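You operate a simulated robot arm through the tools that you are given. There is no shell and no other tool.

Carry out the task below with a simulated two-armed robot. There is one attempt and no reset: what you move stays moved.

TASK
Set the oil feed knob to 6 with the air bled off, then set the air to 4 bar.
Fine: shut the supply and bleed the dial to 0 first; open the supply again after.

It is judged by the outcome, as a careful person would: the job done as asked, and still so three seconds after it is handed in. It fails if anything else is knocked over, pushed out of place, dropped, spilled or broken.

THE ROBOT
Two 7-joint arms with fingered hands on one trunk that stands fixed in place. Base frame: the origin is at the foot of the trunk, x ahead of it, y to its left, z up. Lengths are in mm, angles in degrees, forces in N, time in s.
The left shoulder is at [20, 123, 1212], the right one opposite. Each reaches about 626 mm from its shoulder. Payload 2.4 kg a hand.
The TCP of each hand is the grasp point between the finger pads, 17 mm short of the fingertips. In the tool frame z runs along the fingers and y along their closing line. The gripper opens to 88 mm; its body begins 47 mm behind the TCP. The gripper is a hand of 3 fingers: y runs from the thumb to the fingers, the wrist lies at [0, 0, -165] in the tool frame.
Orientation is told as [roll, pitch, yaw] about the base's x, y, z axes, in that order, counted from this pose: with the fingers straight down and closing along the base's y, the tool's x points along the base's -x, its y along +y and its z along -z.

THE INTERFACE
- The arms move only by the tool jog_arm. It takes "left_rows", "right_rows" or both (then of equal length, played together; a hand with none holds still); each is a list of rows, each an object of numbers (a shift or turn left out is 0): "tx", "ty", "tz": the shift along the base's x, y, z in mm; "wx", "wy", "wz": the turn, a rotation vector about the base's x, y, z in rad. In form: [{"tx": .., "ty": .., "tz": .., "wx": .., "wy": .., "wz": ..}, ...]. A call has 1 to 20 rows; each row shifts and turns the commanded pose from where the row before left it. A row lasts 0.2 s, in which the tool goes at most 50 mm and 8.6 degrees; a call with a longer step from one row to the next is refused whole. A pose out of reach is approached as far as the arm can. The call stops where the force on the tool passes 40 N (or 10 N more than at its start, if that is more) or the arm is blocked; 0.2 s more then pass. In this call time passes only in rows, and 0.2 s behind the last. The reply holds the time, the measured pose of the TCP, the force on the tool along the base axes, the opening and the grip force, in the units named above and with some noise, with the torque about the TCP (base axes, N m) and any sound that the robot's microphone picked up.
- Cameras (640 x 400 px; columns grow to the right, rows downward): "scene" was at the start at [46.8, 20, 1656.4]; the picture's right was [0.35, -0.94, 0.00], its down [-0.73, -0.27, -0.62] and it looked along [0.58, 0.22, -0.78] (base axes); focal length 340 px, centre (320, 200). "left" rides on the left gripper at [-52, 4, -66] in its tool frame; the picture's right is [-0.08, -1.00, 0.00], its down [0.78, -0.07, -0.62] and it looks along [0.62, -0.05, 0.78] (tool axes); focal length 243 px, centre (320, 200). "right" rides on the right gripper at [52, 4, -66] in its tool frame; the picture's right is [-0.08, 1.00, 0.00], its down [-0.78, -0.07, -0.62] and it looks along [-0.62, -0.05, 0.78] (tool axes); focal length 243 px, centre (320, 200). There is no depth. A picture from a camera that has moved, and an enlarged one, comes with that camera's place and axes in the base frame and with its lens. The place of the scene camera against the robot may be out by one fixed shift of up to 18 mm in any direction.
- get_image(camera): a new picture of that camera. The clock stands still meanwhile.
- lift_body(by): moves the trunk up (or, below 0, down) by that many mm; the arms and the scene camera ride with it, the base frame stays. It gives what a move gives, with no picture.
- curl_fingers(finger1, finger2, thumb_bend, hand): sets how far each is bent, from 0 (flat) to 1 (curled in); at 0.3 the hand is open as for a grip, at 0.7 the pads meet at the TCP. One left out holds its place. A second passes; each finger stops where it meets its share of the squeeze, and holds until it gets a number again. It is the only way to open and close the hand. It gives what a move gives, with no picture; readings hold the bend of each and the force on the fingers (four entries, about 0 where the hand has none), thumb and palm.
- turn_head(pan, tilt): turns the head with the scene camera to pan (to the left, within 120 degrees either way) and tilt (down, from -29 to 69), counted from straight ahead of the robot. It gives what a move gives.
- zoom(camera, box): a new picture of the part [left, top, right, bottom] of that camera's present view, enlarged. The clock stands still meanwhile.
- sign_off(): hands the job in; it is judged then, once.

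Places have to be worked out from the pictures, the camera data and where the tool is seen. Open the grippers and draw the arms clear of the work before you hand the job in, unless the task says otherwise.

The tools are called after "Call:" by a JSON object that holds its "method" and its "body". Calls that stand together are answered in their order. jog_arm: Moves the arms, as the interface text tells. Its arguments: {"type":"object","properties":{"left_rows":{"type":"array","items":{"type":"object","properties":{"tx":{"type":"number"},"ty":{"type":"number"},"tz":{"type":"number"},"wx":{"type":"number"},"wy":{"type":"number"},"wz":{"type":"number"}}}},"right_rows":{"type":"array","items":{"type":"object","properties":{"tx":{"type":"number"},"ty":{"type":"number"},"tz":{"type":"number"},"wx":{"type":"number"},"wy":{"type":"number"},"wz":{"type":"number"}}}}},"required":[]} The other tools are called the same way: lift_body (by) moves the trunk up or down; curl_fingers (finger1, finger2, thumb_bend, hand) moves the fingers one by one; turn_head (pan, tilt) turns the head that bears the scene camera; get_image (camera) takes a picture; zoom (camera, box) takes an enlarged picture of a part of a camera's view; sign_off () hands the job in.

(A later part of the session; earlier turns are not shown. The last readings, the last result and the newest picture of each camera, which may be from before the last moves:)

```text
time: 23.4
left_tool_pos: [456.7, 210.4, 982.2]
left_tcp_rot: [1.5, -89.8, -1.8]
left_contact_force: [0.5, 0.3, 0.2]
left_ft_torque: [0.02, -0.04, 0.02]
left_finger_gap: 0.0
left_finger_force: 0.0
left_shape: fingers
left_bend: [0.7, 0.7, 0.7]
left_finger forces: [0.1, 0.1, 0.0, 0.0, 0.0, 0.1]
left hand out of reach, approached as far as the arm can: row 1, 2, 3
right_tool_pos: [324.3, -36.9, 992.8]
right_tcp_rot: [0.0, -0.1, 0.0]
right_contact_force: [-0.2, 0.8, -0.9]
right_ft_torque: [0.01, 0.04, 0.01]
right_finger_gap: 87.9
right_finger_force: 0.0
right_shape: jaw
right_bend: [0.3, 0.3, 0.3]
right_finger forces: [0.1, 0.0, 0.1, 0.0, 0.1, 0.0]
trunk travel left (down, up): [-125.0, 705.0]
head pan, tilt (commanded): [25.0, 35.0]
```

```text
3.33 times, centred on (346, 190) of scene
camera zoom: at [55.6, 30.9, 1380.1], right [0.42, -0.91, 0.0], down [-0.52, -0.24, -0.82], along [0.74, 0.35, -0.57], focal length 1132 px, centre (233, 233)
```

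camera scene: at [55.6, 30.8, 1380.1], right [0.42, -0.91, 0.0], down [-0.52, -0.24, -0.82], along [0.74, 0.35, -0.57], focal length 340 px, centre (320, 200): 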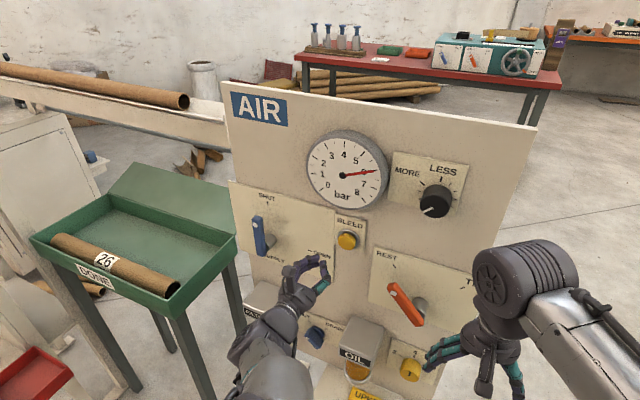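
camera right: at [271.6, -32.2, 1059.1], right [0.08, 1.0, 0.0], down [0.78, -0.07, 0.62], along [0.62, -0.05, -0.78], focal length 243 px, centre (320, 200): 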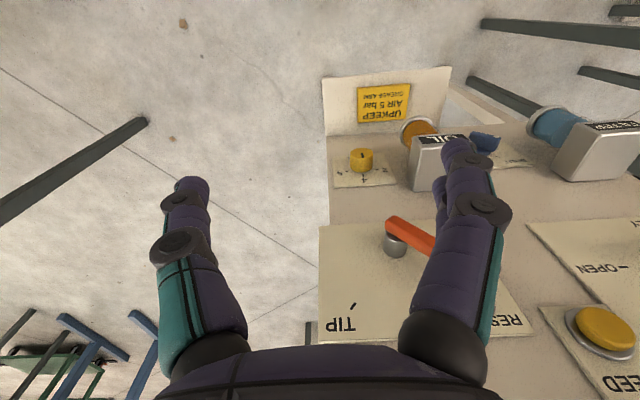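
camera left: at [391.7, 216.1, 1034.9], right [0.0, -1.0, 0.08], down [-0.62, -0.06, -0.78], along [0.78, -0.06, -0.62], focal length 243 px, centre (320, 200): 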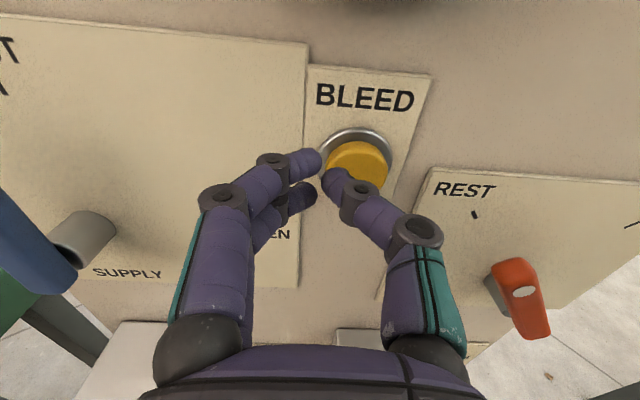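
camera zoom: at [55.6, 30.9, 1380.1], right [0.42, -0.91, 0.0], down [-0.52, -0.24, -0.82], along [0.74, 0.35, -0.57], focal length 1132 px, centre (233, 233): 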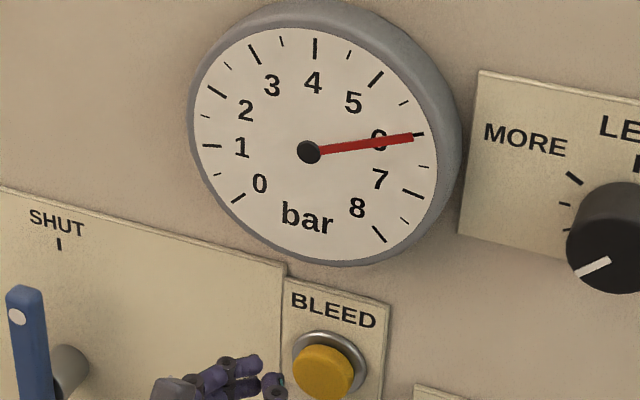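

The left wrist is at a joint limit in this attitude. Yawing the fingers somewhat to the right (−y) should free it; I turn in place about the TCP, with a small shift back and right.

Call:
{"method": "jog_arm", "body": {"left_rows": [{"wz": -0.1, "tx": -3}, {"wz": -0.1, "tx": -3}, {"wz": -0.1}, {"wz": -0.1}]}}

```text
time: 24.4
left_tool_pos: [450.4, 211.0, 981.4]
left_tcp_rot: [-33.4, -89.9, 10.3]
left_contact_force: [0.2, -0.1, -1.2]
left_ft_torque: [-0.01, -0.01, 0.04]
left_finger_gap: 0.0
left_finger_force: 0.1
left_shape: fingers
left_bend: [0.7, 0.7, 0.7]
left_finger forces: [0.1, 0.0, 0.1, 0.1, 0.1, 0.0]
right_tool_pos: [322.6, -36.8, 992.5]
right_tcp_rot: [0.0, 0.0, 0.0]
right_contact_force: [0.3, 0.0, -0.3]
right_ft_torque: [0.01, 0.03, -0.01]
right_finger_gap: 88.0
right_finger_force: 0.2
right_shape: jaw
right_bend: [0.3, 0.3, 0.3]
right_finger forces: [0.0, 0.1, 0.0, 0.1, 0.1, 0.0]
trunk travel left (down, up): [-125.0, 705.0]
head pan, tilt (commanded): [25.0, 35.0]
```

The turn worked without a reach warning. With the yaw, fingertips lie ~7 mm right of the TCP, so I go to y≈196, z≈967.

Call:
{"method": "jog_arm", "body": {"left_rows": [{"ty": -5, "tz": -5}, {"ty": -5, "tz": -5}, {"ty": -4, "tz": -5}]}}

Call:
{"method": "get_image", "body": {"camera": "left"}}

Call:
{"method": "zoom", "body": {"camera": "scene", "box": [250, 130, 442, 250]}}

```text
time: 25.1
left_tool_pos: [452.3, 197.0, 965.3]
left_tcp_rot: [27.2, -90.0, -50.0]
left_contact_force: [0.4, -0.2, -0.2]
left_ft_torque: [0.01, 0.0, -0.03]
left_finger_gap: 0.0
left_finger_force: 0.0
left_shape: fingers
left_bend: [0.7, 0.7, 0.7]
left_finger forces: [0.0, 0.0, 0.1, 0.0, 0.0, 0.0]
right_tool_pos: [323.7, -37.2, 993.9]
right_tcp_rot: [0.0, -0.1, 0.0]
right_contact_force: [-0.2, -0.5, -0.6]
right_ft_torque: [0.02, -0.01, 0.02]
right_finger_gap: 87.9
right_finger_force: 0.0
right_shape: jaw
right_bend: [0.3, 0.3, 0.3]
right_finger forces: [0.1, 0.0, 0.1, 0.0, 0.0, 0.1]
trunk travel left (down, up): [-125.0, 705.0]
head pan, tilt (commanded): [25.0, 35.0]
```

```text
taken
camera left: at [394.1, 226.9, 1018.3], right [-0.39, -0.92, 0.08], down [-0.6, 0.18, -0.78], along [0.7, -0.35, -0.62], focal length 243 px, centre (320, 200)
```

left: 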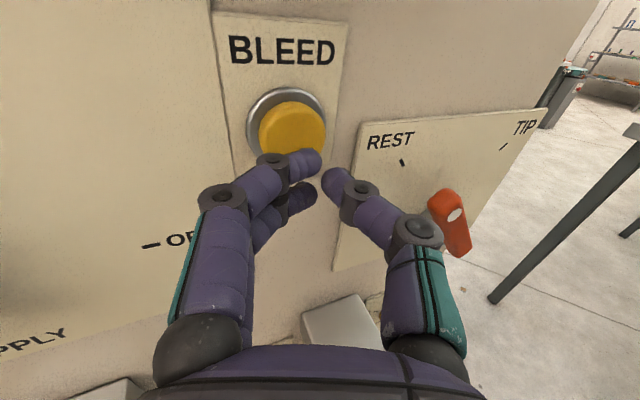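

```text
3.33 times, centred on (346, 190) of scene
camera zoom: at [55.7, 31.0, 1380.1], right [0.42, -0.91, 0.0], down [-0.52, -0.24, -0.82], along [0.74, 0.35, -0.57], focal length 1132 px, centre (233, 233)
```

zoom: 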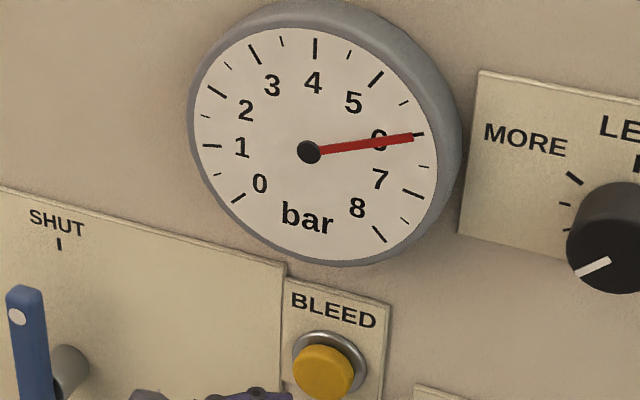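

Button centre is consistent at about (503, 191, 969); fingertips are ~35 mm short of it. I advance most of the gap.

Call:
{"method": "jog_arm", "body": {"left_rows": [{"tx": 10, "tz": 2}, {"tx": 10, "tz": 1}, {"tx": 8}]}}

Call:
{"method": "get_image", "body": {"camera": "left"}}

```text
time: 25.9
left_tool_pos: [480.3, 195.9, 968.6]
left_tcp_rot: [11.0, -89.9, -33.8]
left_contact_force: [-1.3, 0.5, 0.2]
left_ft_torque: [-0.03, -0.05, 0.01]
left_finger_gap: 0.3
left_finger_force: 0.1
left_shape: fingers
left_bend: [0.7, 0.7, 0.7]
left_finger forces: [0.0, 0.0, 0.0, 0.0, 0.0, 0.0]
right_tool_pos: [323.9, -37.6, 992.2]
right_tcp_rot: [0.1, -0.1, 0.1]
right_contact_force: [1.1, 0.6, -0.2]
right_ft_torque: [0.01, 0.02, -0.05]
right_finger_gap: 87.8
right_finger_force: 0.1
right_shape: jaw
right_bend: [0.3, 0.3, 0.3]
right_finger forces: [0.1, 0.0, 0.0, 0.1, 0.1, 0.0]
trunk travel left (down, up): [-125.0, 705.0]
head pan, tilt (commanded): [25.0, 35.0]
```

```text
taken
camera left: at [422.1, 226.8, 1021.3], right [-0.39, -0.92, 0.08], down [-0.6, 0.18, -0.78], along [0.7, -0.35, -0.62], focal length 243 px, centre (320, 200)
```

left: 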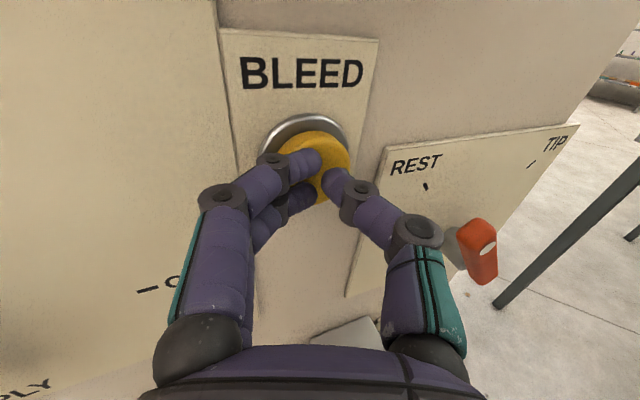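

Fingertips are just in front of the button. I press forward in small steps, watching the force.

Call:
{"method": "jog_arm", "body": {"left_rows": [{"tx": 3}, {"tx": 3}, {"tx": 3}]}}

Call:
{"method": "zoom", "body": {"camera": "scene", "box": [250, 130, 442, 250]}}

```text
time: 26.8
left_tool_pos: [489.2, 195.9, 969.5]
left_tcp_rot: [-27.8, -90.0, 4.9]
left_contact_force: [-6.6, 2.6, -0.9]
left_ft_torque: [-0.02, 0.0, -0.01]
left_finger_gap: 0.1
left_finger_force: 3.8
left_shape: fingers
left_bend: [0.72, 0.72, 0.7]
left_finger forces: [3.5, 3.6, 0.0, 0.0, 0.0, 0.1]
right_tool_pos: [322.5, -37.4, 993.8]
right_tcp_rot: [0.0, -0.2, 0.1]
right_contact_force: [-0.2, 0.1, -0.3]
right_ft_torque: [0.0, 0.03, 0.03]
right_finger_gap: 87.9
right_finger_force: 0.0
right_shape: jaw
right_bend: [0.3, 0.3, 0.3]
right_finger forces: [0.1, 0.0, 0.0, 0.0, 0.0, 0.0]
trunk travel left (down, up): [-125.0, 705.0]
head pan, tilt (commanded): [25.0, 35.0]
heard: click
```

```text
3.33 times, centred on (346, 190) of scene
camera zoom: at [54.5, 31.4, 1380.1], right [0.42, -0.91, 0.0], down [-0.52, -0.24, -0.82], along [0.74, 0.35, -0.57], focal length 1132 px, centre (233, 233)
```

zoom: 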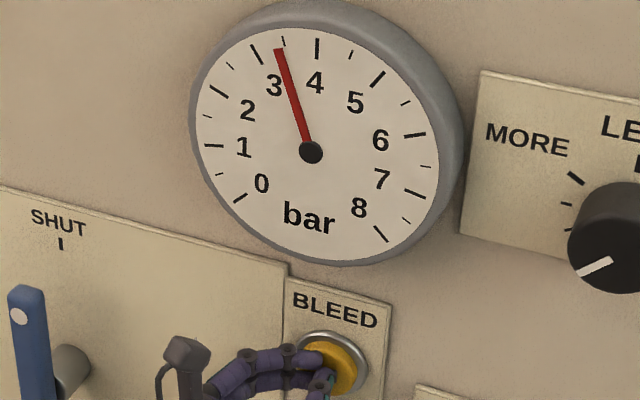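

A click, and the dial is falling (about 3.3 now). I hold the button in place to let it bleed.

Call:
{"method": "jog_arm", "body": {"left_rows": [{"tx": 0.5}, {"tx": 0}, {"tx": 0}, {"tx": 0}, {"tx": 0}, {"tx": 0}, {"tx": 0}, {"tx": 0}, {"tx": 0}, {"tx": 0}]}}

Call:
{"method": "zoom", "body": {"camera": "scene", "box": [250, 130, 442, 250]}}

```text
time: 28.9
left_tool_pos: [488.1, 196.0, 969.0]
left_tcp_rot: [166.3, -90.1, 170.8]
left_contact_force: [-8.8, 3.4, 0.8]
left_ft_torque: [0.0, 0.02, 0.03]
left_finger_gap: 0.0
left_finger_force: 4.5
left_shape: fingers
left_bend: [0.72, 0.72, 0.7]
left_finger forces: [4.2, 4.3, 0.1, 0.0, 0.0, 0.1]
right_tool_pos: [322.5, -37.4, 993.2]
right_tcp_rot: [0.1, -0.1, 0.1]
right_contact_force: [-0.3, -0.8, 0.0]
right_ft_torque: [0.0, 0.0, -0.02]
right_finger_gap: 87.9
right_finger_force: 0.0
right_shape: jaw
right_bend: [0.3, 0.3, 0.3]
right_finger forces: [0.0, 0.1, 0.0, 0.0, 0.1, 0.0]
trunk travel left (down, up): [-125.0, 705.0]
head pan, tilt (commanded): [25.0, 35.0]
```

```text
3.33 times, centred on (346, 190) of scene
camera zoom: at [54.2, 31.4, 1380.2], right [0.42, -0.91, 0.0], down [-0.52, -0.24, -0.82], along [0.74, 0.35, -0.57], focal length 1132 px, centre (233, 233)
```

zoom: 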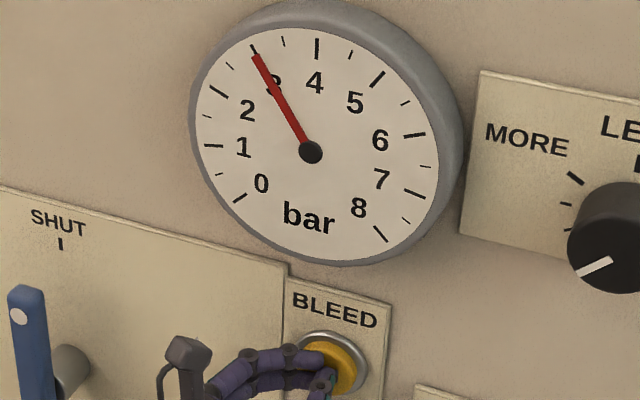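

The dial fell quickly, then slowed near 3.0 — the button may not be pressed fully. I press a little deeper and hold.

Call:
{"method": "jog_arm", "body": {"left_rows": [{"tx": 2}, {"tx": 2}, {"tx": 0}, {"tx": 0}, {"tx": 0}]}}

Call:
{"method": "zoom", "body": {"camera": "scene", "box": [250, 130, 442, 250]}}

Call:
{"method": "get_image", "body": {"camera": "left"}}

```text
time: 30.1
left_tool_pos: [493.0, 197.7, 969.5]
left_tcp_rot: [175.3, -89.9, 161.7]
left_contact_force: [-18.5, 4.5, -3.5]
left_ft_torque: [0.06, 0.03, -0.04]
left_finger_gap: 0.1
left_finger_force: 9.9
left_shape: fingers
left_bend: [0.73, 0.73, 0.7]
left_finger forces: [6.3, 6.3, 0.0, 0.0, 7.4, 0.0]
right_tool_pos: [321.8, -36.3, 993.9]
right_tcp_rot: [0.0, -0.2, 0.0]
right_contact_force: [0.4, -0.1, -1.1]
right_ft_torque: [0.01, 0.0, 0.01]
right_finger_gap: 88.0
right_finger_force: 0.0
right_shape: jaw
right_bend: [0.3, 0.3, 0.3]
right_finger forces: [0.0, 0.0, 0.0, 0.1, 0.0, 0.0]
trunk travel left (down, up): [-125.0, 705.0]
head pan, tilt (commanded): [25.0, 35.0]
```

```text
3.33 times, centred on (346, 190) of scene
camera zoom: at [53.0, 31.9, 1380.2], right [0.42, -0.91, 0.0], down [-0.52, -0.24, -0.82], along [0.74, 0.35, -0.57], focal length 1132 px, centre (233, 233)
```

zoom: 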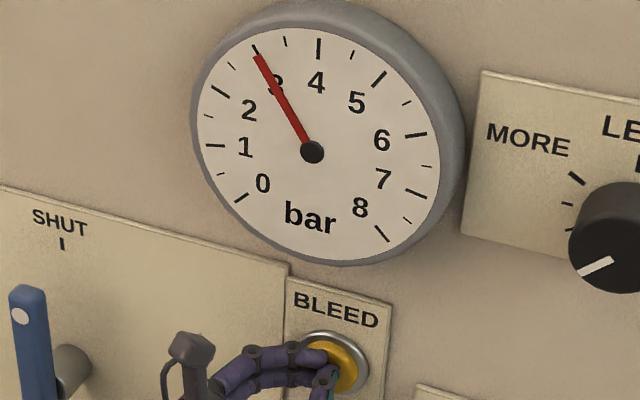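

```text
taken
camera left: at [433.4, 226.4, 1022.1], right [-0.39, -0.92, 0.08], down [-0.6, 0.18, -0.78], along [0.7, -0.35, -0.62], focal length 243 px, centre (320, 200)
```

left: 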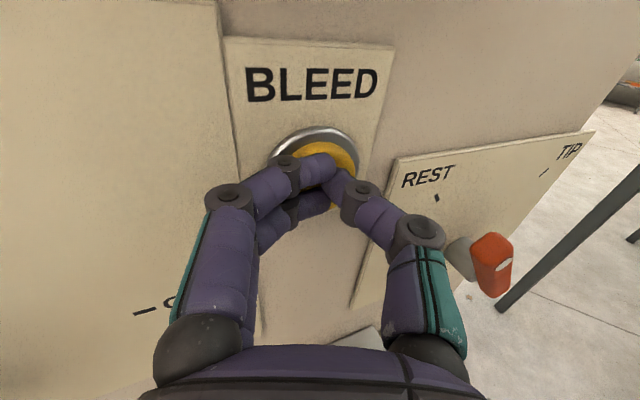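

The dial holds at 3.0 with the button pressed in. I release the button and see whether the dial rises again (supply not fully shut) or stays.

Call:
{"method": "jog_arm", "body": {"left_rows": [{"tx": -4}, {"tx": -4}, {"tx": -4}, {"tx": -4}, {"tx": 0}, {"tx": 0}, {"tx": 0}, {"tx": 0}, {"tx": 0}]}}

Call:
{"method": "zoom", "body": {"camera": "scene", "box": [230, 130, 422, 250]}}

```text
time: 32.1
left_tool_pos: [478.5, 196.0, 969.6]
left_tcp_rot: [3.9, -90.0, -27.1]
left_contact_force: [0.2, 0.9, -0.1]
left_ft_torque: [0.02, -0.01, 0.01]
left_finger_gap: 0.1
left_finger_force: 0.1
left_shape: fingers
left_bend: [0.7, 0.7, 0.7]
left_finger forces: [0.0, 0.0, 0.0, 0.1, 0.0, 0.0]
right_tool_pos: [324.3, -36.5, 992.4]
right_tcp_rot: [-0.1, -0.1, 0.0]
right_contact_force: [0.0, 0.7, 0.2]
right_ft_torque: [-0.02, -0.01, -0.02]
right_finger_gap: 87.3
right_finger_force: 0.0
right_shape: jaw
right_bend: [0.3, 0.3, 0.3]
right_finger forces: [0.0, 0.0, 0.1, 0.0, 0.0, 0.0]
trunk travel left (down, up): [-125.0, 705.0]
head pan, tilt (commanded): [25.0, 35.0]
```

```text
3.33 times, centred on (326, 190) of scene
camera zoom: at [55.6, 31.0, 1380.1], right [0.42, -0.91, 0.0], down [-0.52, -0.24, -0.82], along [0.74, 0.35, -0.57], focal length 1132 px, centre (300, 233)
```

zoom: 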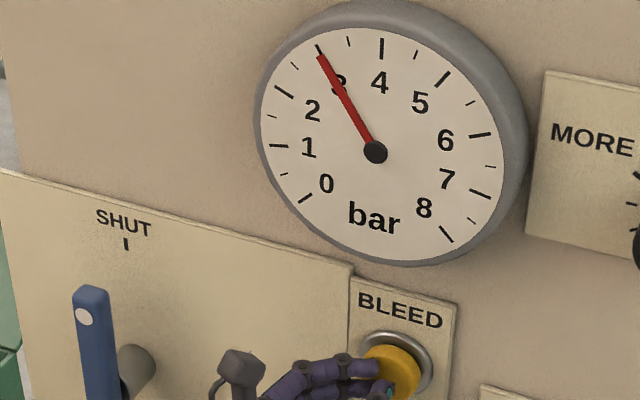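

It stays at 3.0, so the supply is shut and each press vents a portion. I press again with a full stroke.

Call:
{"method": "jog_arm", "body": {"left_rows": [{"tx": 4}, {"tx": 4}, {"tx": 4}, {"tx": 0}, {"tx": 0}, {"tx": 0}, {"tx": 0}, {"tx": 0}]}}

Call:
{"method": "zoom", "body": {"camera": "scene", "box": [230, 130, 422, 250]}}

```text
time: 34.0
left_tool_pos: [489.9, 198.0, 969.3]
left_tcp_rot: [169.7, -90.0, 167.3]
left_contact_force: [-6.5, 0.9, -1.1]
left_ft_torque: [0.01, 0.03, 0.01]
left_finger_gap: 0.0
left_finger_force: 3.8
left_shape: fingers
left_bend: [0.72, 0.72, 0.7]
left_finger forces: [3.9, 3.7, 0.0, 0.0, 0.0, 0.0]
right_tool_pos: [323.0, -37.9, 993.4]
right_tcp_rot: [0.1, -0.1, 0.1]
right_contact_force: [0.6, 0.1, 0.5]
right_ft_torque: [0.0, 0.0, 0.0]
right_finger_gap: 87.8
right_finger_force: 0.1
right_shape: jaw
right_bend: [0.3, 0.3, 0.3]
right_finger forces: [0.0, 0.1, 0.0, 0.0, 0.0, 0.1]
trunk travel left (down, up): [-125.0, 705.0]
head pan, tilt (commanded): [25.0, 35.0]
heard: click
```

```text
3.33 times, centred on (326, 190) of scene
camera zoom: at [54.6, 31.4, 1380.1], right [0.42, -0.91, 0.0], down [-0.52, -0.24, -0.82], along [0.74, 0.35, -0.57], focal length 1132 px, centre (300, 233)
```

zoom: 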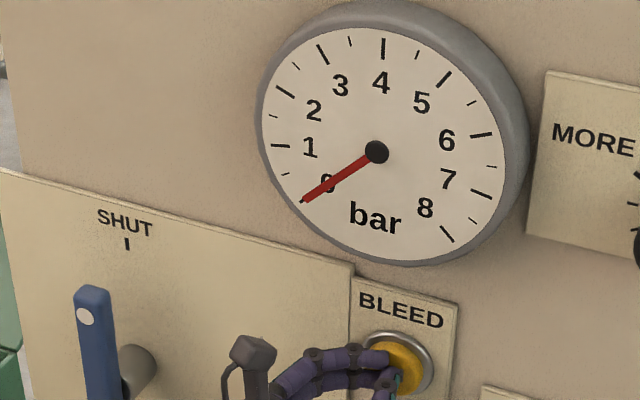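

The dial is at 0. I release the button, draw the left hand back and left to a parked place near (400, 300, 985), and confirm the dial stays at 0.

Call:
{"method": "jog_arm", "body": {"left_rows": [{"tx": -10}, {"tx": -15}, {"tx": -15}, {"tx": -10, "ty": 10, "tz": 5}, {"tx": -10, "ty": 15, "tz": 5}, {"ty": 20, "tz": 5, "tx": -5}, {"ty": 20, "tx": -5}, {"ty": 20}, {"ty": 15}]}}

Call:
{"method": "get_image", "body": {"camera": "scene"}}

Call:
{"method": "zoom", "body": {"camera": "scene", "box": [230, 130, 422, 250]}}

```text
time: 36.0
left_tool_pos: [421.8, 300.4, 984.2]
left_tcp_rot: [44.9, -89.9, -67.9]
left_contact_force: [0.0, 0.2, 0.6]
left_ft_torque: [0.0, 0.01, 0.0]
left_finger_gap: 0.0
left_finger_force: 0.0
left_shape: fingers
left_bend: [0.7, 0.7, 0.7]
left_finger forces: [0.0, 0.1, 0.0, 0.0, 0.0, 0.0]
right_tool_pos: [323.6, -37.7, 991.8]
right_tcp_rot: [0.0, -0.1, 0.0]
right_contact_force: [-1.0, -1.2, -0.6]
right_ft_torque: [-0.01, -0.01, 0.02]
right_finger_gap: 87.9
right_finger_force: 0.2
right_shape: jaw
right_bend: [0.3, 0.3, 0.3]
right_finger forces: [0.2, 0.1, 0.0, 0.0, 0.0, 0.0]
trunk travel left (down, up): [-125.0, 705.0]
head pan, tilt (commanded): [25.0, 35.0]
```

```text
taken
camera scene: at [55.6, 31.1, 1380.1], right [0.42, -0.91, 0.0], down [-0.52, -0.24, -0.82], along [0.74, 0.35, -0.57], focal length 340 px, centre (320, 200)
```

scene: 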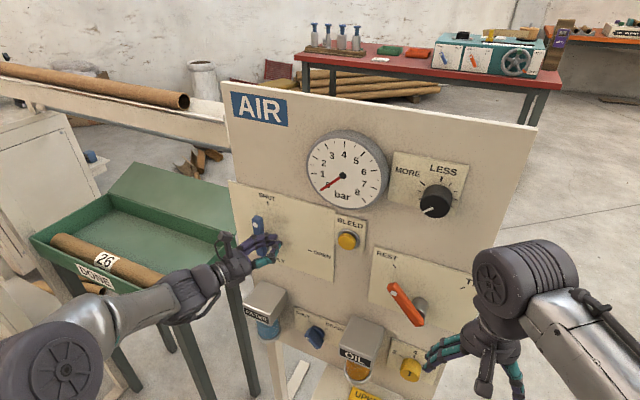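

```text
3.33 times, centred on (326, 190) of scene
camera zoom: at [55.6, 31.1, 1380.1], right [0.42, -0.91, 0.0], down [-0.52, -0.24, -0.82], along [0.74, 0.35, -0.57], focal length 1132 px, centre (300, 233)
```

zoom: 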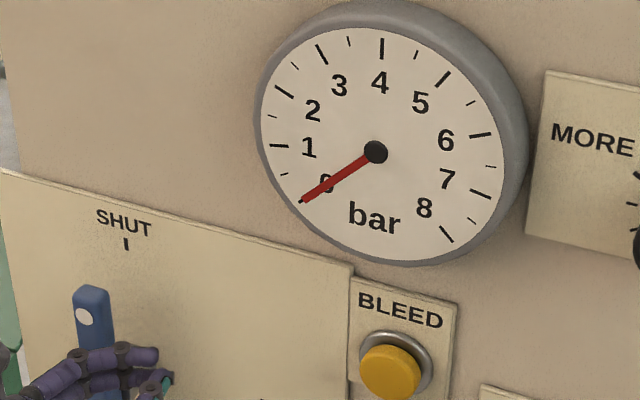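

Dial stays at 0. Now the oil feed knob: I look at it closely to see its pointer and scale.

Call:
{"method": "zoom", "body": {"camera": "scene", "box": [370, 320, 450, 400]}}

Call:
{"method": "turn_head", "body": {"pan": 0, "tilt": 55}}

Call:
{"method": "get_image", "body": {"camera": "scene"}}

Call:
{"method": "zoom", "body": {"camera": "right", "box": [300, 120, 420, 210]}}

```text
5.00 times, centred on (410, 360) of scene
camera zoom: at [55.6, 31.1, 1380.1], right [0.42, -0.91, 0.0], down [-0.52, -0.24, -0.82], along [0.74, 0.35, -0.57], focal length 1698 px, centre (-130, -600)
```

zoom: 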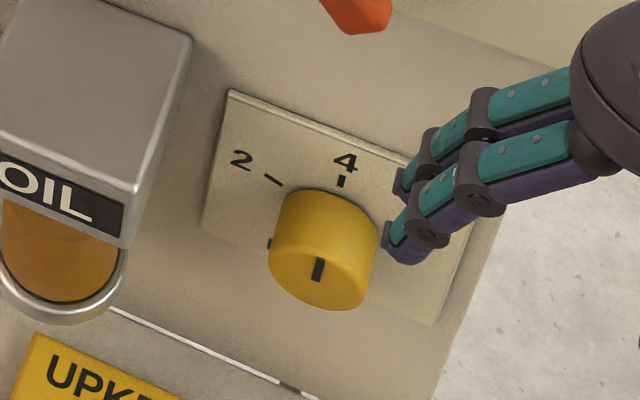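

```text
time: 36.8
left_tool_pos: [421.9, 297.7, 984.0]
left_tcp_rot: [12.5, -90.0, -35.4]
left_contact_force: [-0.4, -0.1, 0.7]
left_ft_torque: [0.03, 0.01, 0.02]
left_finger_gap: 0.1
left_finger_force: 0.2
left_shape: fingers
left_bend: [0.7, 0.7, 0.7]
left_finger forces: [0.0, 0.0, 0.0, 0.0, 0.0, 0.0]
right_tool_pos: [323.9, -38.4, 993.4]
right_tcp_rot: [0.0, 0.1, 0.0]
right_contact_force: [-0.3, 0.3, -0.4]
right_ft_torque: [0.03, -0.01, 0.0]
right_finger_gap: 87.9
right_finger_force: 0.0
right_shape: jaw
right_bend: [0.3, 0.3, 0.3]
right_finger forces: [0.1, 0.0, 0.0, 0.1, 0.1, 0.0]
trunk travel left (down, up): [-125.0, 705.0]
head pan, tilt (commanded): [0.0, 55.0]
```

```text
taken
camera scene: at [47.9, -6.1, 1351.9], right [0.0, -1.0, 0.0], down [-0.82, 0.0, -0.57], along [0.57, 0.0, -0.82], focal length 340 px, centre (320, 200)
```

scene: 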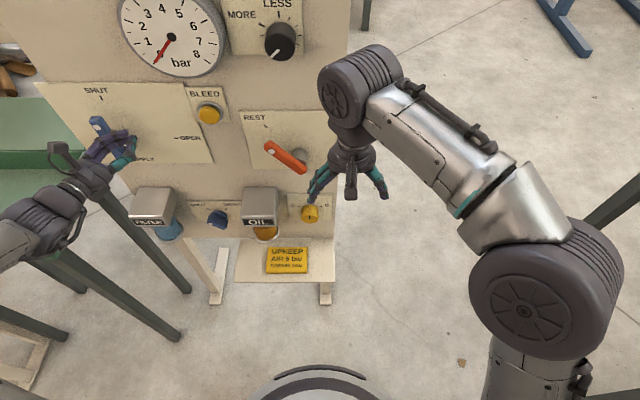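

```text
4.44 times, centred on (360, 165) of right
camera zoom: at [271.6, -32.2, 1059.1], right [0.08, 1.0, 0.0], down [0.78, -0.07, 0.62], along [0.62, -0.05, -0.78], focal length 1078 px, centre (142, 356)
```

zoom: 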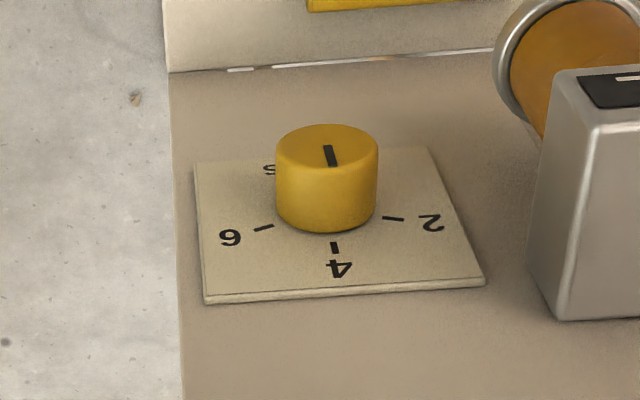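

The oil knob's pointer line is at 4 (top), scale marks are 60° apart with 6 to the right, so it needs a 60° clockwise turn. Knob axis ≈(y 28, z 659), face x≈487, plate x≈515. I swing the right hand to fingers-forward while moving it down and to the right, clear of the board.

Call:
{"method": "jog_arm", "body": {"right_rows": [{"wy": -0.1428, "tx": 7, "ty": -6, "tz": -13}, {"wy": -0.1428, "tx": 7, "ty": -6, "tz": -13}, {"wy": -0.1428, "tx": 7, "ty": -6, "tz": -13}, {"wy": -0.1428, "tx": 7, "ty": -6, "tz": -13}, {"wy": -0.1428, "tx": 7, "ty": -6, "tz": -13}, {"wy": -0.1428, "tx": 7, "ty": -6, "tz": -13}]}}

Call:
{"method": "get_image", "body": {"camera": "scene"}}

```text
time: 38.2
left_tool_pos: [422.6, 298.9, 984.6]
left_tcp_rot: [5.8, -90.1, -28.7]
left_contact_force: [-0.2, -0.1, 0.5]
left_ft_torque: [-0.02, -0.04, 0.01]
left_finger_gap: 0.1
left_finger_force: 0.0
left_shape: fingers
left_bend: [0.7, 0.7, 0.7]
left_finger forces: [0.1, 0.0, 0.0, 0.1, 0.0, 0.0]
right_tool_pos: [366.4, -73.4, 915.9]
right_tcp_rot: [0.1, -49.0, -0.1]
right_contact_force: [-0.4, 0.0, -0.8]
right_ft_torque: [-0.02, 0.0, -0.03]
right_finger_gap: 87.8
right_finger_force: 0.0
right_shape: jaw
right_bend: [0.3, 0.3, 0.3]
right_finger forces: [0.0, 0.0, 0.1, 0.1, 0.0, 0.0]
trunk travel left (down, up): [-125.0, 705.0]
head pan, tilt (commanded): [0.0, 55.0]
```

```text
taken
camera scene: at [47.9, -6.1, 1351.9], right [0.0, -1.0, 0.0], down [-0.82, 0.0, -0.57], along [0.57, 0.0, -0.82], focal length 340 px, centre (320, 200)
```

scene: 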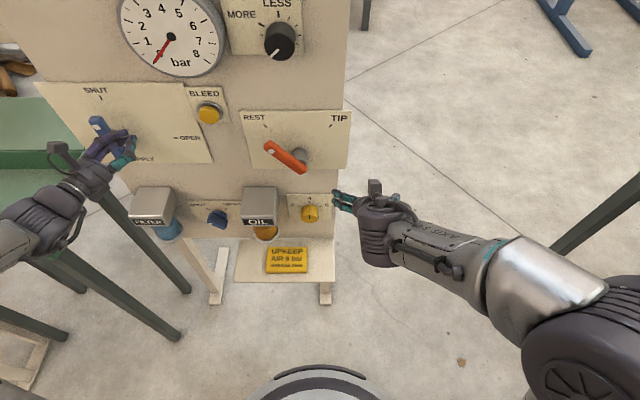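

Going well. I finish the turn to fingers-forward while lowering further to about z≈800.

Call:
{"method": "jog_arm", "body": {"right_rows": [{"wy": -0.1428, "tx": 5, "tz": -20}, {"wy": -0.1428, "tx": 5, "tz": -20}, {"wy": -0.1428, "tx": 5, "tz": -20}, {"wy": -0.1428, "tx": 5, "tz": -20}, {"wy": -0.1428, "tx": 5, "tz": -20}]}}

Call:
{"method": "get_image", "body": {"camera": "scene"}}

Call:
{"method": "get_image", "body": {"camera": "right"}}

```text
time: 39.4
left_tool_pos: [421.0, 299.6, 985.0]
left_tcp_rot: [-9.6, -90.0, -13.3]
left_contact_force: [0.1, 0.0, -0.1]
left_ft_torque: [0.03, 0.0, 0.02]
left_finger_gap: 0.0
left_finger_force: 0.0
left_shape: fingers
left_bend: [0.7, 0.7, 0.7]
left_finger forces: [0.0, 0.0, 0.0, 0.0, 0.0, 0.0]
right_tool_pos: [390.1, -73.2, 813.9]
right_tcp_rot: [147.8, -89.9, -147.7]
right_contact_force: [-0.7, -1.1, -0.5]
right_ft_torque: [-0.01, -0.03, 0.01]
right_finger_gap: 87.7
right_finger_force: 0.0
right_shape: jaw
right_bend: [0.3, 0.3, 0.3]
right_finger forces: [0.0, 0.0, 0.0, 0.0, 0.1, 0.0]
trunk travel left (down, up): [-125.0, 705.0]
head pan, tilt (commanded): [0.0, 55.0]
```

```text
taken
camera scene: at [47.9, -6.1, 1351.9], right [0.0, -1.0, 0.0], down [-0.82, 0.0, -0.57], along [0.57, 0.0, -0.82], focal length 340 px, centre (320, 200)
```

scene: 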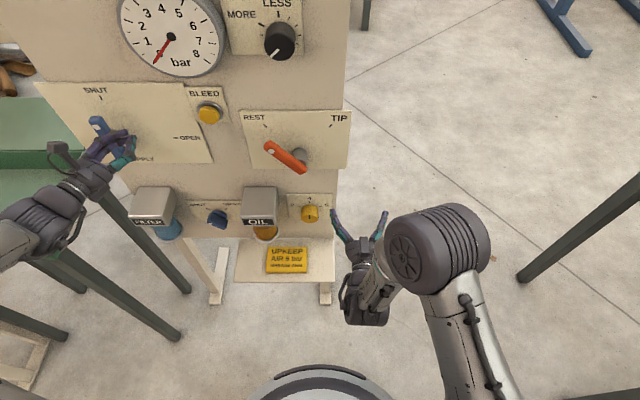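

```text
taken
camera right: at [324.5, -68.4, 762.1], right [0.0, 1.0, 0.09], down [-0.62, -0.07, 0.78], along [0.78, -0.05, 0.62], focal length 243 px, centre (320, 200)
```

right: 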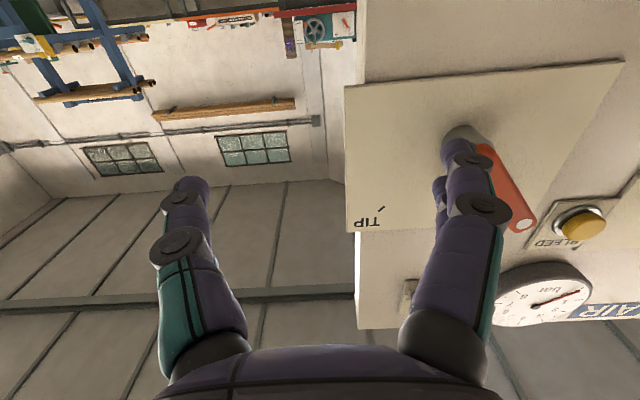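

The arm configuration is good (elbow above). I now lower toward the oil knob axis at x≈400, rolling the hand −30° so the 60° turn is centred.

Call:
{"method": "jog_arm", "body": {"right_rows": [{"tx": 1, "ty": 8, "tz": -20, "wx": -0.0654}, {"tx": 1, "ty": 10, "tz": -20, "wx": -0.0654}, {"tx": 1, "ty": 13, "tz": -20, "wx": -0.0654}, {"tx": 1, "ty": 14, "tz": -20, "wx": -0.0654}, {"tx": 1, "ty": 14, "tz": -20, "wx": -0.0654}, {"tx": 1, "ty": 14, "tz": -19, "wx": -0.0654}, {"tx": 1, "ty": 14, "tz": -18, "wx": -0.0654}, {"tx": 1, "ty": 14, "tz": -18, "wx": -0.0654}]}}

Call:
{"method": "get_image", "body": {"camera": "scene"}}

Call:
{"method": "get_image", "body": {"camera": "right"}}

```text
time: 41.2
left_tool_pos: [422.1, 298.9, 984.7]
left_tcp_rot: [4.2, -90.0, -27.1]
left_contact_force: [-1.1, -0.5, 0.5]
left_ft_torque: [0.03, -0.01, -0.02]
left_finger_gap: 0.0
left_finger_force: 0.1
left_shape: fingers
left_bend: [0.7, 0.7, 0.7]
left_finger forces: [0.0, 0.0, 0.0, 0.1, 0.0, 0.0]
right_tool_pos: [399.1, 27.2, 658.0]
right_tcp_rot: [-90.1, -59.8, 90.1]
right_contact_force: [0.2, -0.6, 0.8]
right_ft_torque: [0.0, -0.02, 0.01]
right_finger_gap: 88.0
right_finger_force: 0.0
right_shape: jaw
right_bend: [0.3, 0.3, 0.3]
right_finger forces: [0.1, 0.0, 0.0, 0.0, 0.0, 0.0]
trunk travel left (down, up): [-125.0, 705.0]
head pan, tilt (commanded): [0.0, 55.0]
```

```text
taken
camera scene: at [47.9, -6.1, 1351.9], right [0.0, -1.0, 0.0], down [-0.82, 0.0, -0.57], along [0.57, 0.0, -0.82], focal length 340 px, centre (320, 200)
```

scene: 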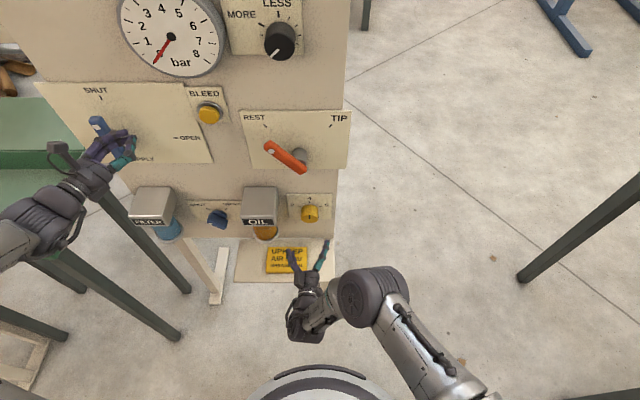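

```text
taken
camera right: at [332.9, 5.6, 611.9], right [0.0, 0.9, -0.43], down [-0.62, 0.33, 0.71], along [0.78, 0.27, 0.56], focal length 243 px, centre (320, 200)
```

right: 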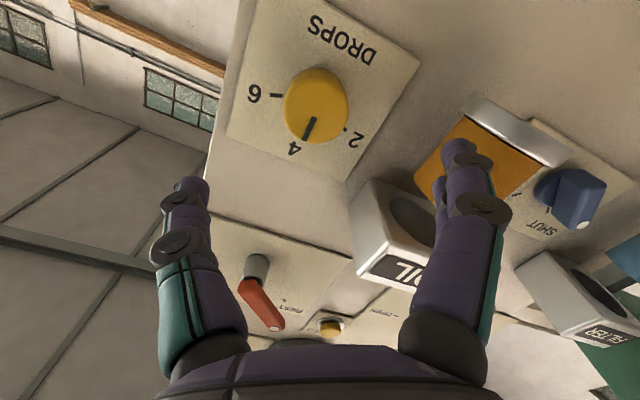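

The plate reads DROPS with 2, 4, 6; the pointer is at 4. From this close view the knob axis is ≈(y 25, z 655). I correct and go forward 40 mm to refine.

Call:
{"method": "jog_arm", "body": {"right_rows": [{"tx": 10, "ty": -1, "tz": -1}, {"tx": 10, "ty": -1, "tz": -1}, {"tx": 10}, {"tx": 10}]}}

Call:
{"method": "get_image", "body": {"camera": "right"}}

```text
time: 42.2
left_tool_pos: [421.4, 299.2, 984.9]
left_tcp_rot: [6.9, -90.0, -30.0]
left_contact_force: [-0.3, 0.1, -0.9]
left_ft_torque: [-0.02, 0.02, -0.02]
left_finger_gap: 0.3
left_finger_force: 0.1
left_shape: fingers
left_bend: [0.7, 0.7, 0.7]
left_finger forces: [0.0, 0.0, 0.0, 0.1, 0.1, 0.1]
right_tool_pos: [438.8, 25.4, 659.4]
right_tcp_rot: [-90.1, -60.0, 90.0]
right_contact_force: [0.1, 0.1, -0.4]
right_ft_torque: [-0.02, 0.01, 0.01]
right_finger_gap: 87.9
right_finger_force: 0.1
right_shape: jaw
right_bend: [0.3, 0.3, 0.3]
right_finger forces: [0.0, 0.1, 0.0, 0.0, 0.0, 0.0]
trunk travel left (down, up): [-125.0, 705.0]
head pan, tilt (commanded): [0.0, 55.0]
```

```text
taken
camera right: at [373.2, 3.8, 612.0], right [0.0, 0.91, -0.43], down [-0.62, 0.33, 0.71], along [0.78, 0.26, 0.56], focal length 243 px, centre (320, 200)
```

right: 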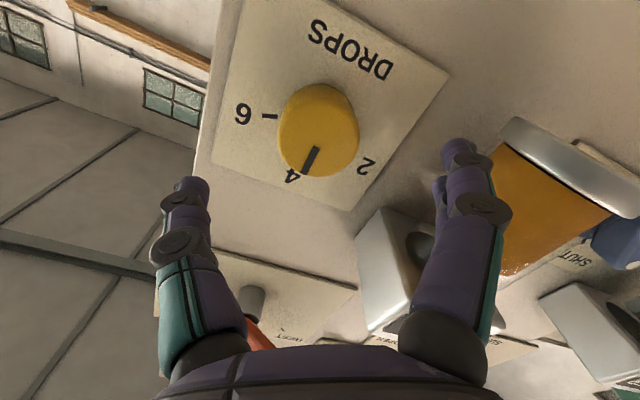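

The knob face now measures about (487, 23.5, 656). I move 25 mm further with a small correction; tips will be just before the knob's face plane.

Call:
{"method": "jog_arm", "body": {"right_rows": [{"tx": 9, "ty": -1, "tz": -1}, {"tx": 8, "ty": -0.5, "tz": -1}, {"tx": 8}]}}

Call:
{"method": "get_image", "body": {"camera": "right"}}

Call:
{"method": "zoom", "body": {"camera": "scene", "box": [230, 160, 374, 250]}}

```text
time: 43.0
left_tool_pos: [422.3, 299.3, 984.3]
left_tcp_rot: [6.2, -90.0, -29.2]
left_contact_force: [0.4, 0.5, 0.9]
left_ft_torque: [0.0, -0.03, 0.02]
left_finger_gap: 0.1
left_finger_force: 0.0
left_shape: fingers
left_bend: [0.7, 0.7, 0.7]
left_finger forces: [0.1, 0.0, 0.0, 0.0, 0.0, 0.0]
right_tool_pos: [463.2, 23.6, 656.0]
right_tcp_rot: [-90.2, -59.9, 90.2]
right_contact_force: [-0.9, -0.1, -0.2]
right_ft_torque: [0.02, 0.01, -0.02]
right_finger_gap: 87.9
right_finger_force: 0.1
right_shape: jaw
right_bend: [0.3, 0.3, 0.3]
right_finger forces: [0.1, 0.0, 0.0, 0.0, 0.0, 0.0]
trunk travel left (down, up): [-125.0, 705.0]
head pan, tilt (commanded): [0.0, 55.0]
```

```text
taken
camera right: at [397.4, 2.0, 609.2], right [0.0, 0.9, -0.43], down [-0.62, 0.33, 0.71], along [0.78, 0.26, 0.56], focal length 243 px, centre (320, 200)
```

right: 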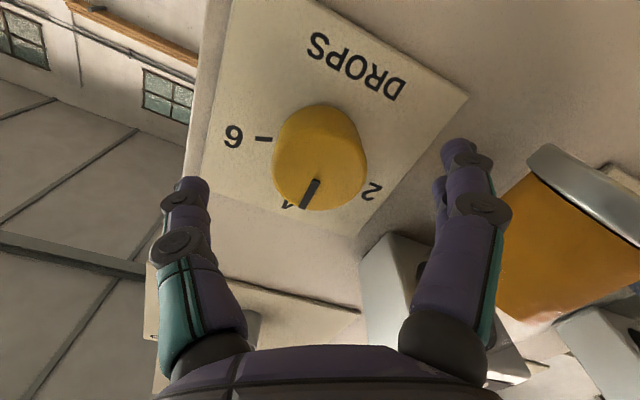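

```text
4.44 times, centred on (302, 205) of scene
camera zoom: at [47.9, -6.1, 1351.9], right [0.0, -1.0, 0.0], down [-0.82, 0.0, -0.57], along [0.57, 0.0, -0.82], focal length 1510 px, centre (400, 178)
```

zoom: 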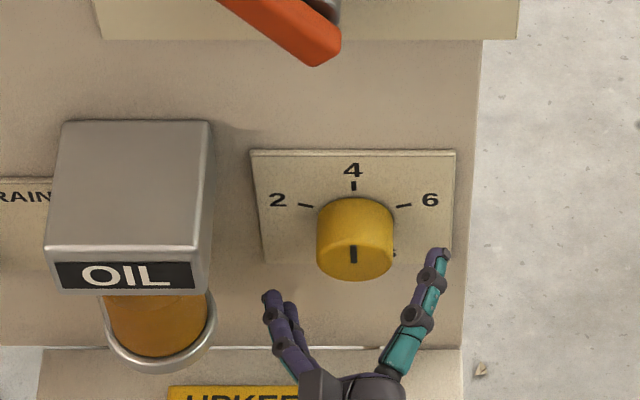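

Knob centre ≈(25, 657); the hand is aligned within 2 mm. I move forward to x≈485 so the pads straddle the knob (tips ≈502, plate 515).

Call:
{"method": "jog_arm", "body": {"right_rows": [{"tx": 7, "ty": 0.5, "tz": 0.5}, {"tx": 7, "ty": 0.5, "tz": 0.5}, {"tx": 7}]}}

Call:
{"method": "get_image", "body": {"camera": "right"}}

Call:
{"method": "zoom", "body": {"camera": "scene", "box": [230, 160, 374, 250]}}

```text
time: 43.8
left_tool_pos: [421.3, 300.2, 984.3]
left_tcp_rot: [3.2, -90.0, -26.1]
left_contact_force: [0.4, -0.2, 0.3]
left_ft_torque: [0.01, 0.03, -0.01]
left_finger_gap: 0.0
left_finger_force: 0.1
left_shape: fingers
left_bend: [0.7, 0.7, 0.7]
left_finger forces: [0.1, 0.1, 0.0, 0.0, 0.0, 0.0]
right_tool_pos: [484.2, 25.0, 657.0]
right_tcp_rot: [-90.1, -59.9, 90.2]
right_contact_force: [-0.5, -0.3, -0.2]
right_ft_torque: [0.03, -0.01, -0.02]
right_finger_gap: 87.9
right_finger_force: 0.1
right_shape: jaw
right_bend: [0.3, 0.3, 0.3]
right_finger forces: [0.0, 0.0, 0.0, 0.0, 0.0, 0.1]
trunk travel left (down, up): [-125.0, 705.0]
head pan, tilt (commanded): [0.0, 55.0]
```

```text
taken
camera right: at [419.3, 3.1, 609.4], right [0.0, 0.9, -0.43], down [-0.62, 0.33, 0.71], along [0.78, 0.27, 0.56], focal length 243 px, centre (320, 200)
```

right: 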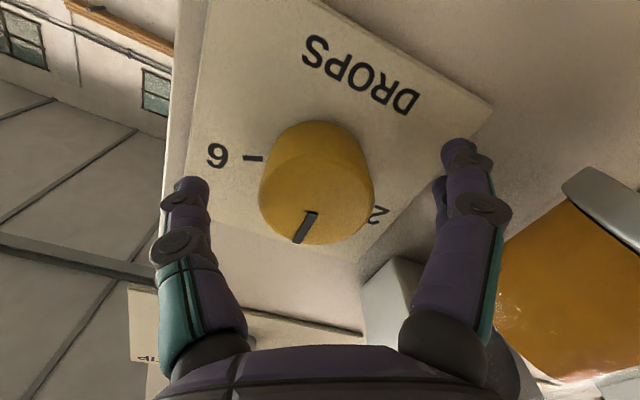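

```text
4.44 times, centred on (302, 205) of scene
camera zoom: at [47.9, -6.1, 1351.9], right [0.0, -1.0, 0.0], down [-0.82, 0.0, -0.57], along [0.57, 0.0, -0.82], focal length 1510 px, centre (400, 178)
```

zoom: 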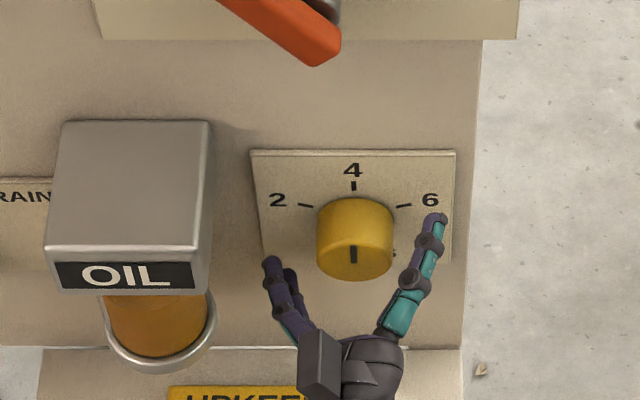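

The hand is centred on the knob. I go 3 mm deeper and close the fingers on it.

Call:
{"method": "jog_arm", "body": {"right_rows": [{"tx": 3}]}}

Call:
{"method": "curl_fingers", "body": {"hand": "right", "finger1": 0.58, "finger2": 0.58, "thumb_bend": 0.58}}

Call:
{"method": "get_image", "body": {"camera": "right"}}

Call:
{"method": "zoom", "body": {"camera": "scene", "box": [230, 160, 374, 250]}}

```text
time: 44.2
left_tool_pos: [421.9, 299.4, 984.4]
left_tcp_rot: [6.6, -90.1, -29.6]
left_contact_force: [0.4, 0.1, -0.4]
left_ft_torque: [-0.04, -0.01, 0.0]
left_finger_gap: 0.0
left_finger_force: 0.1
left_shape: fingers
left_bend: [0.7, 0.7, 0.7]
left_finger forces: [0.0, 0.0, 0.1, 0.1, 0.0, 0.0]
right_tool_pos: [487.9, 25.7, 656.6]
right_tcp_rot: [-90.1, -60.1, 90.1]
right_contact_force: [0.2, 0.5, -1.1]
right_ft_torque: [0.02, -0.01, 0.02]
right_finger_gap: 87.7
right_finger_force: 0.0
right_shape: jaw
right_bend: [0.3, 0.3, 0.3]
right_finger forces: [0.0, 0.1, 0.0, 0.1, 0.0, 0.0]
trunk travel left (down, up): [-125.0, 705.0]
head pan, tilt (commanded): [0.0, 55.0]
```

```text
time: 45.2
left_tool_pos: [422.4, 298.4, 983.6]
left_tcp_rot: [17.9, -90.0, -40.8]
left_contact_force: [-0.4, -0.1, 0.1]
left_ft_torque: [0.01, 0.0, 0.0]
left_finger_gap: 0.2
left_finger_force: 0.1
left_shape: fingers
left_bend: [0.7, 0.7, 0.7]
left_finger forces: [0.1, 0.1, 0.0, 0.0, 0.0, 0.0]
right_tool_pos: [489.7, 25.6, 656.9]
right_tcp_rot: [-90.1, -60.0, 90.1]
right_contact_force: [0.3, -1.9, 0.6]
right_ft_torque: [0.04, -0.02, -0.02]
right_finger_gap: 32.9
right_finger_force: 2.8
right_shape: fingers
right_bend: [0.55, 0.54, 0.54]
right_finger forces: [0.6, 1.1, 0.1, 0.0, 3.6, 0.1]
trunk travel left (down, up): [-125.0, 705.0]
head pan, tilt (commanded): [0.0, 55.0]
```

```text
taken
camera right: at [422.5, 3.0, 609.4], right [0.0, 0.91, -0.43], down [-0.62, 0.33, 0.71], along [0.78, 0.26, 0.56], focal length 243 px, centre (320, 200)
```

right: 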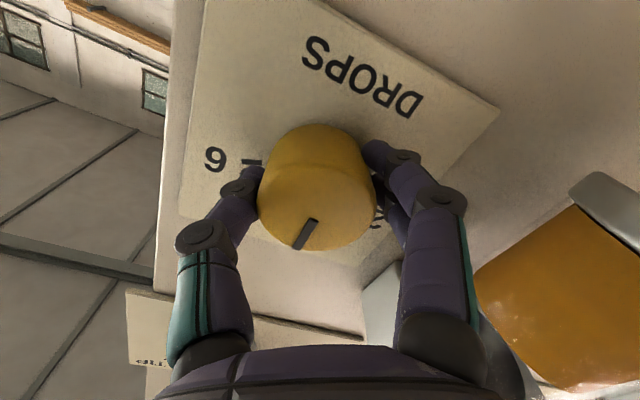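

```text
4.44 times, centred on (302, 205) of scene
camera zoom: at [47.9, -6.3, 1351.9], right [0.0, -1.0, 0.0], down [-0.82, 0.0, -0.57], along [0.57, 0.0, -0.82], focal length 1510 px, centre (400, 178)
```

zoom: 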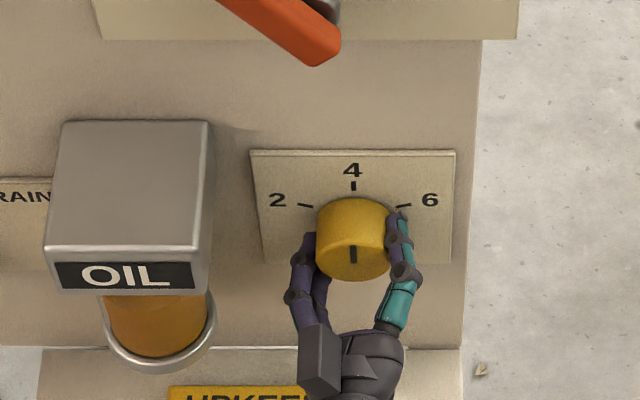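

The pads hold the knob lightly. I squeeze a bit more for a firm hold before turning.

Call:
{"method": "curl_fingers", "body": {"hand": "right", "finger1": 0.63, "finger2": 0.63, "thumb_bend": 0.62}}

Call:
{"method": "jog_arm", "body": {"right_rows": [{"wx": 0.1}, {"wx": 0.1}]}}

Call:
{"method": "zoom", "body": {"camera": "scene", "box": [230, 160, 374, 250]}}

Call:
{"method": "get_image", "body": {"camera": "right"}}

```text
time: 46.2
left_tool_pos: [421.5, 299.0, 984.6]
left_tcp_rot: [10.3, -90.0, -33.4]
left_contact_force: [0.7, 0.4, 0.2]
left_ft_torque: [0.0, -0.01, 0.02]
left_finger_gap: 0.1
left_finger_force: 0.0
left_shape: fingers
left_bend: [0.7, 0.7, 0.7]
left_finger forces: [0.0, 0.1, 0.1, 0.1, 0.0, 0.0]
right_tool_pos: [488.6, 25.0, 657.5]
right_tcp_rot: [-90.1, -59.9, 90.1]
right_contact_force: [0.9, -1.5, -0.4]
right_ft_torque: [0.02, 0.0, 0.0]
right_finger_gap: 31.7
right_finger_force: 6.5
right_shape: fingers
right_bend: [0.56, 0.55, 0.56]
right_finger forces: [2.5, 3.0, 0.0, 0.1, 6.7, 0.0]
trunk travel left (down, up): [-125.0, 705.0]
head pan, tilt (commanded): [0.0, 55.0]
```

```text
time: 46.8
left_tool_pos: [421.9, 299.9, 984.5]
left_tcp_rot: [-17.8, -90.0, -5.2]
left_contact_force: [-0.6, -0.6, 0.0]
left_ft_torque: [0.01, 0.0, -0.01]
left_finger_gap: 0.2
left_finger_force: 0.1
left_shape: fingers
left_bend: [0.7, 0.7, 0.7]
left_finger forces: [0.0, 0.0, 0.0, 0.0, 0.0, 0.1]
right_tool_pos: [488.9, 23.7, 657.0]
right_tcp_rot: [-90.1, -71.4, 90.1]
right_contact_force: [1.7, 1.4, -2.2]
right_ft_torque: [0.0, 0.07, 0.05]
right_finger_gap: 31.4
right_finger_force: 6.3
right_shape: fingers
right_bend: [0.56, 0.55, 0.57]
right_finger forces: [3.5, 3.7, 0.0, 0.0, 5.1, 0.0]
trunk travel left (down, up): [-125.0, 705.0]
head pan, tilt (commanded): [0.0, 55.0]
```

```text
4.44 times, centred on (302, 205) of scene
camera zoom: at [48.3, -5.9, 1351.8], right [0.0, -1.0, 0.0], down [-0.82, 0.0, -0.57], along [0.57, 0.0, -0.82], focal length 1510 px, centre (400, 178)
```

zoom: 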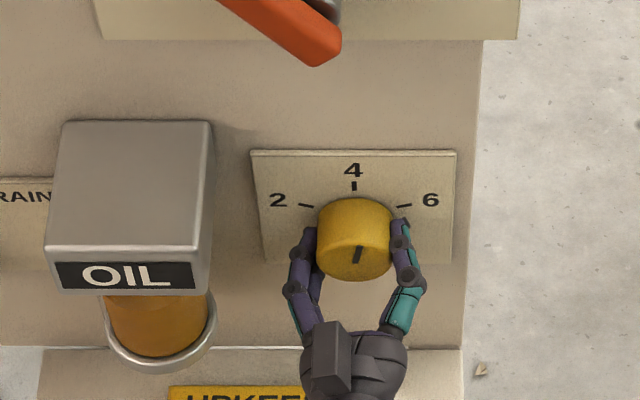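

```text
taken
camera right: at [422.4, 12.7, 606.3], right [0.0, 0.97, -0.24], down [-0.62, 0.18, 0.76], along [0.78, 0.15, 0.6], focal length 243 px, centre (320, 200)
```

right: 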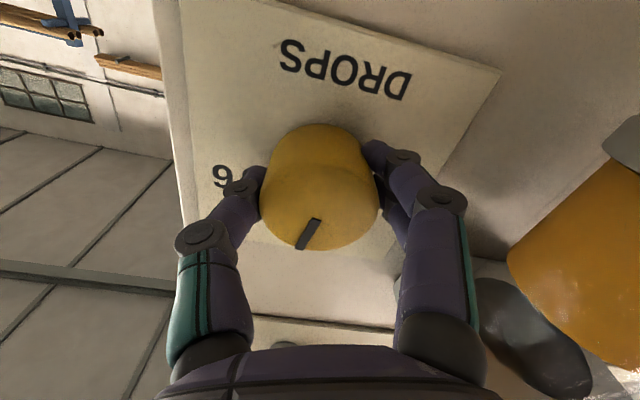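

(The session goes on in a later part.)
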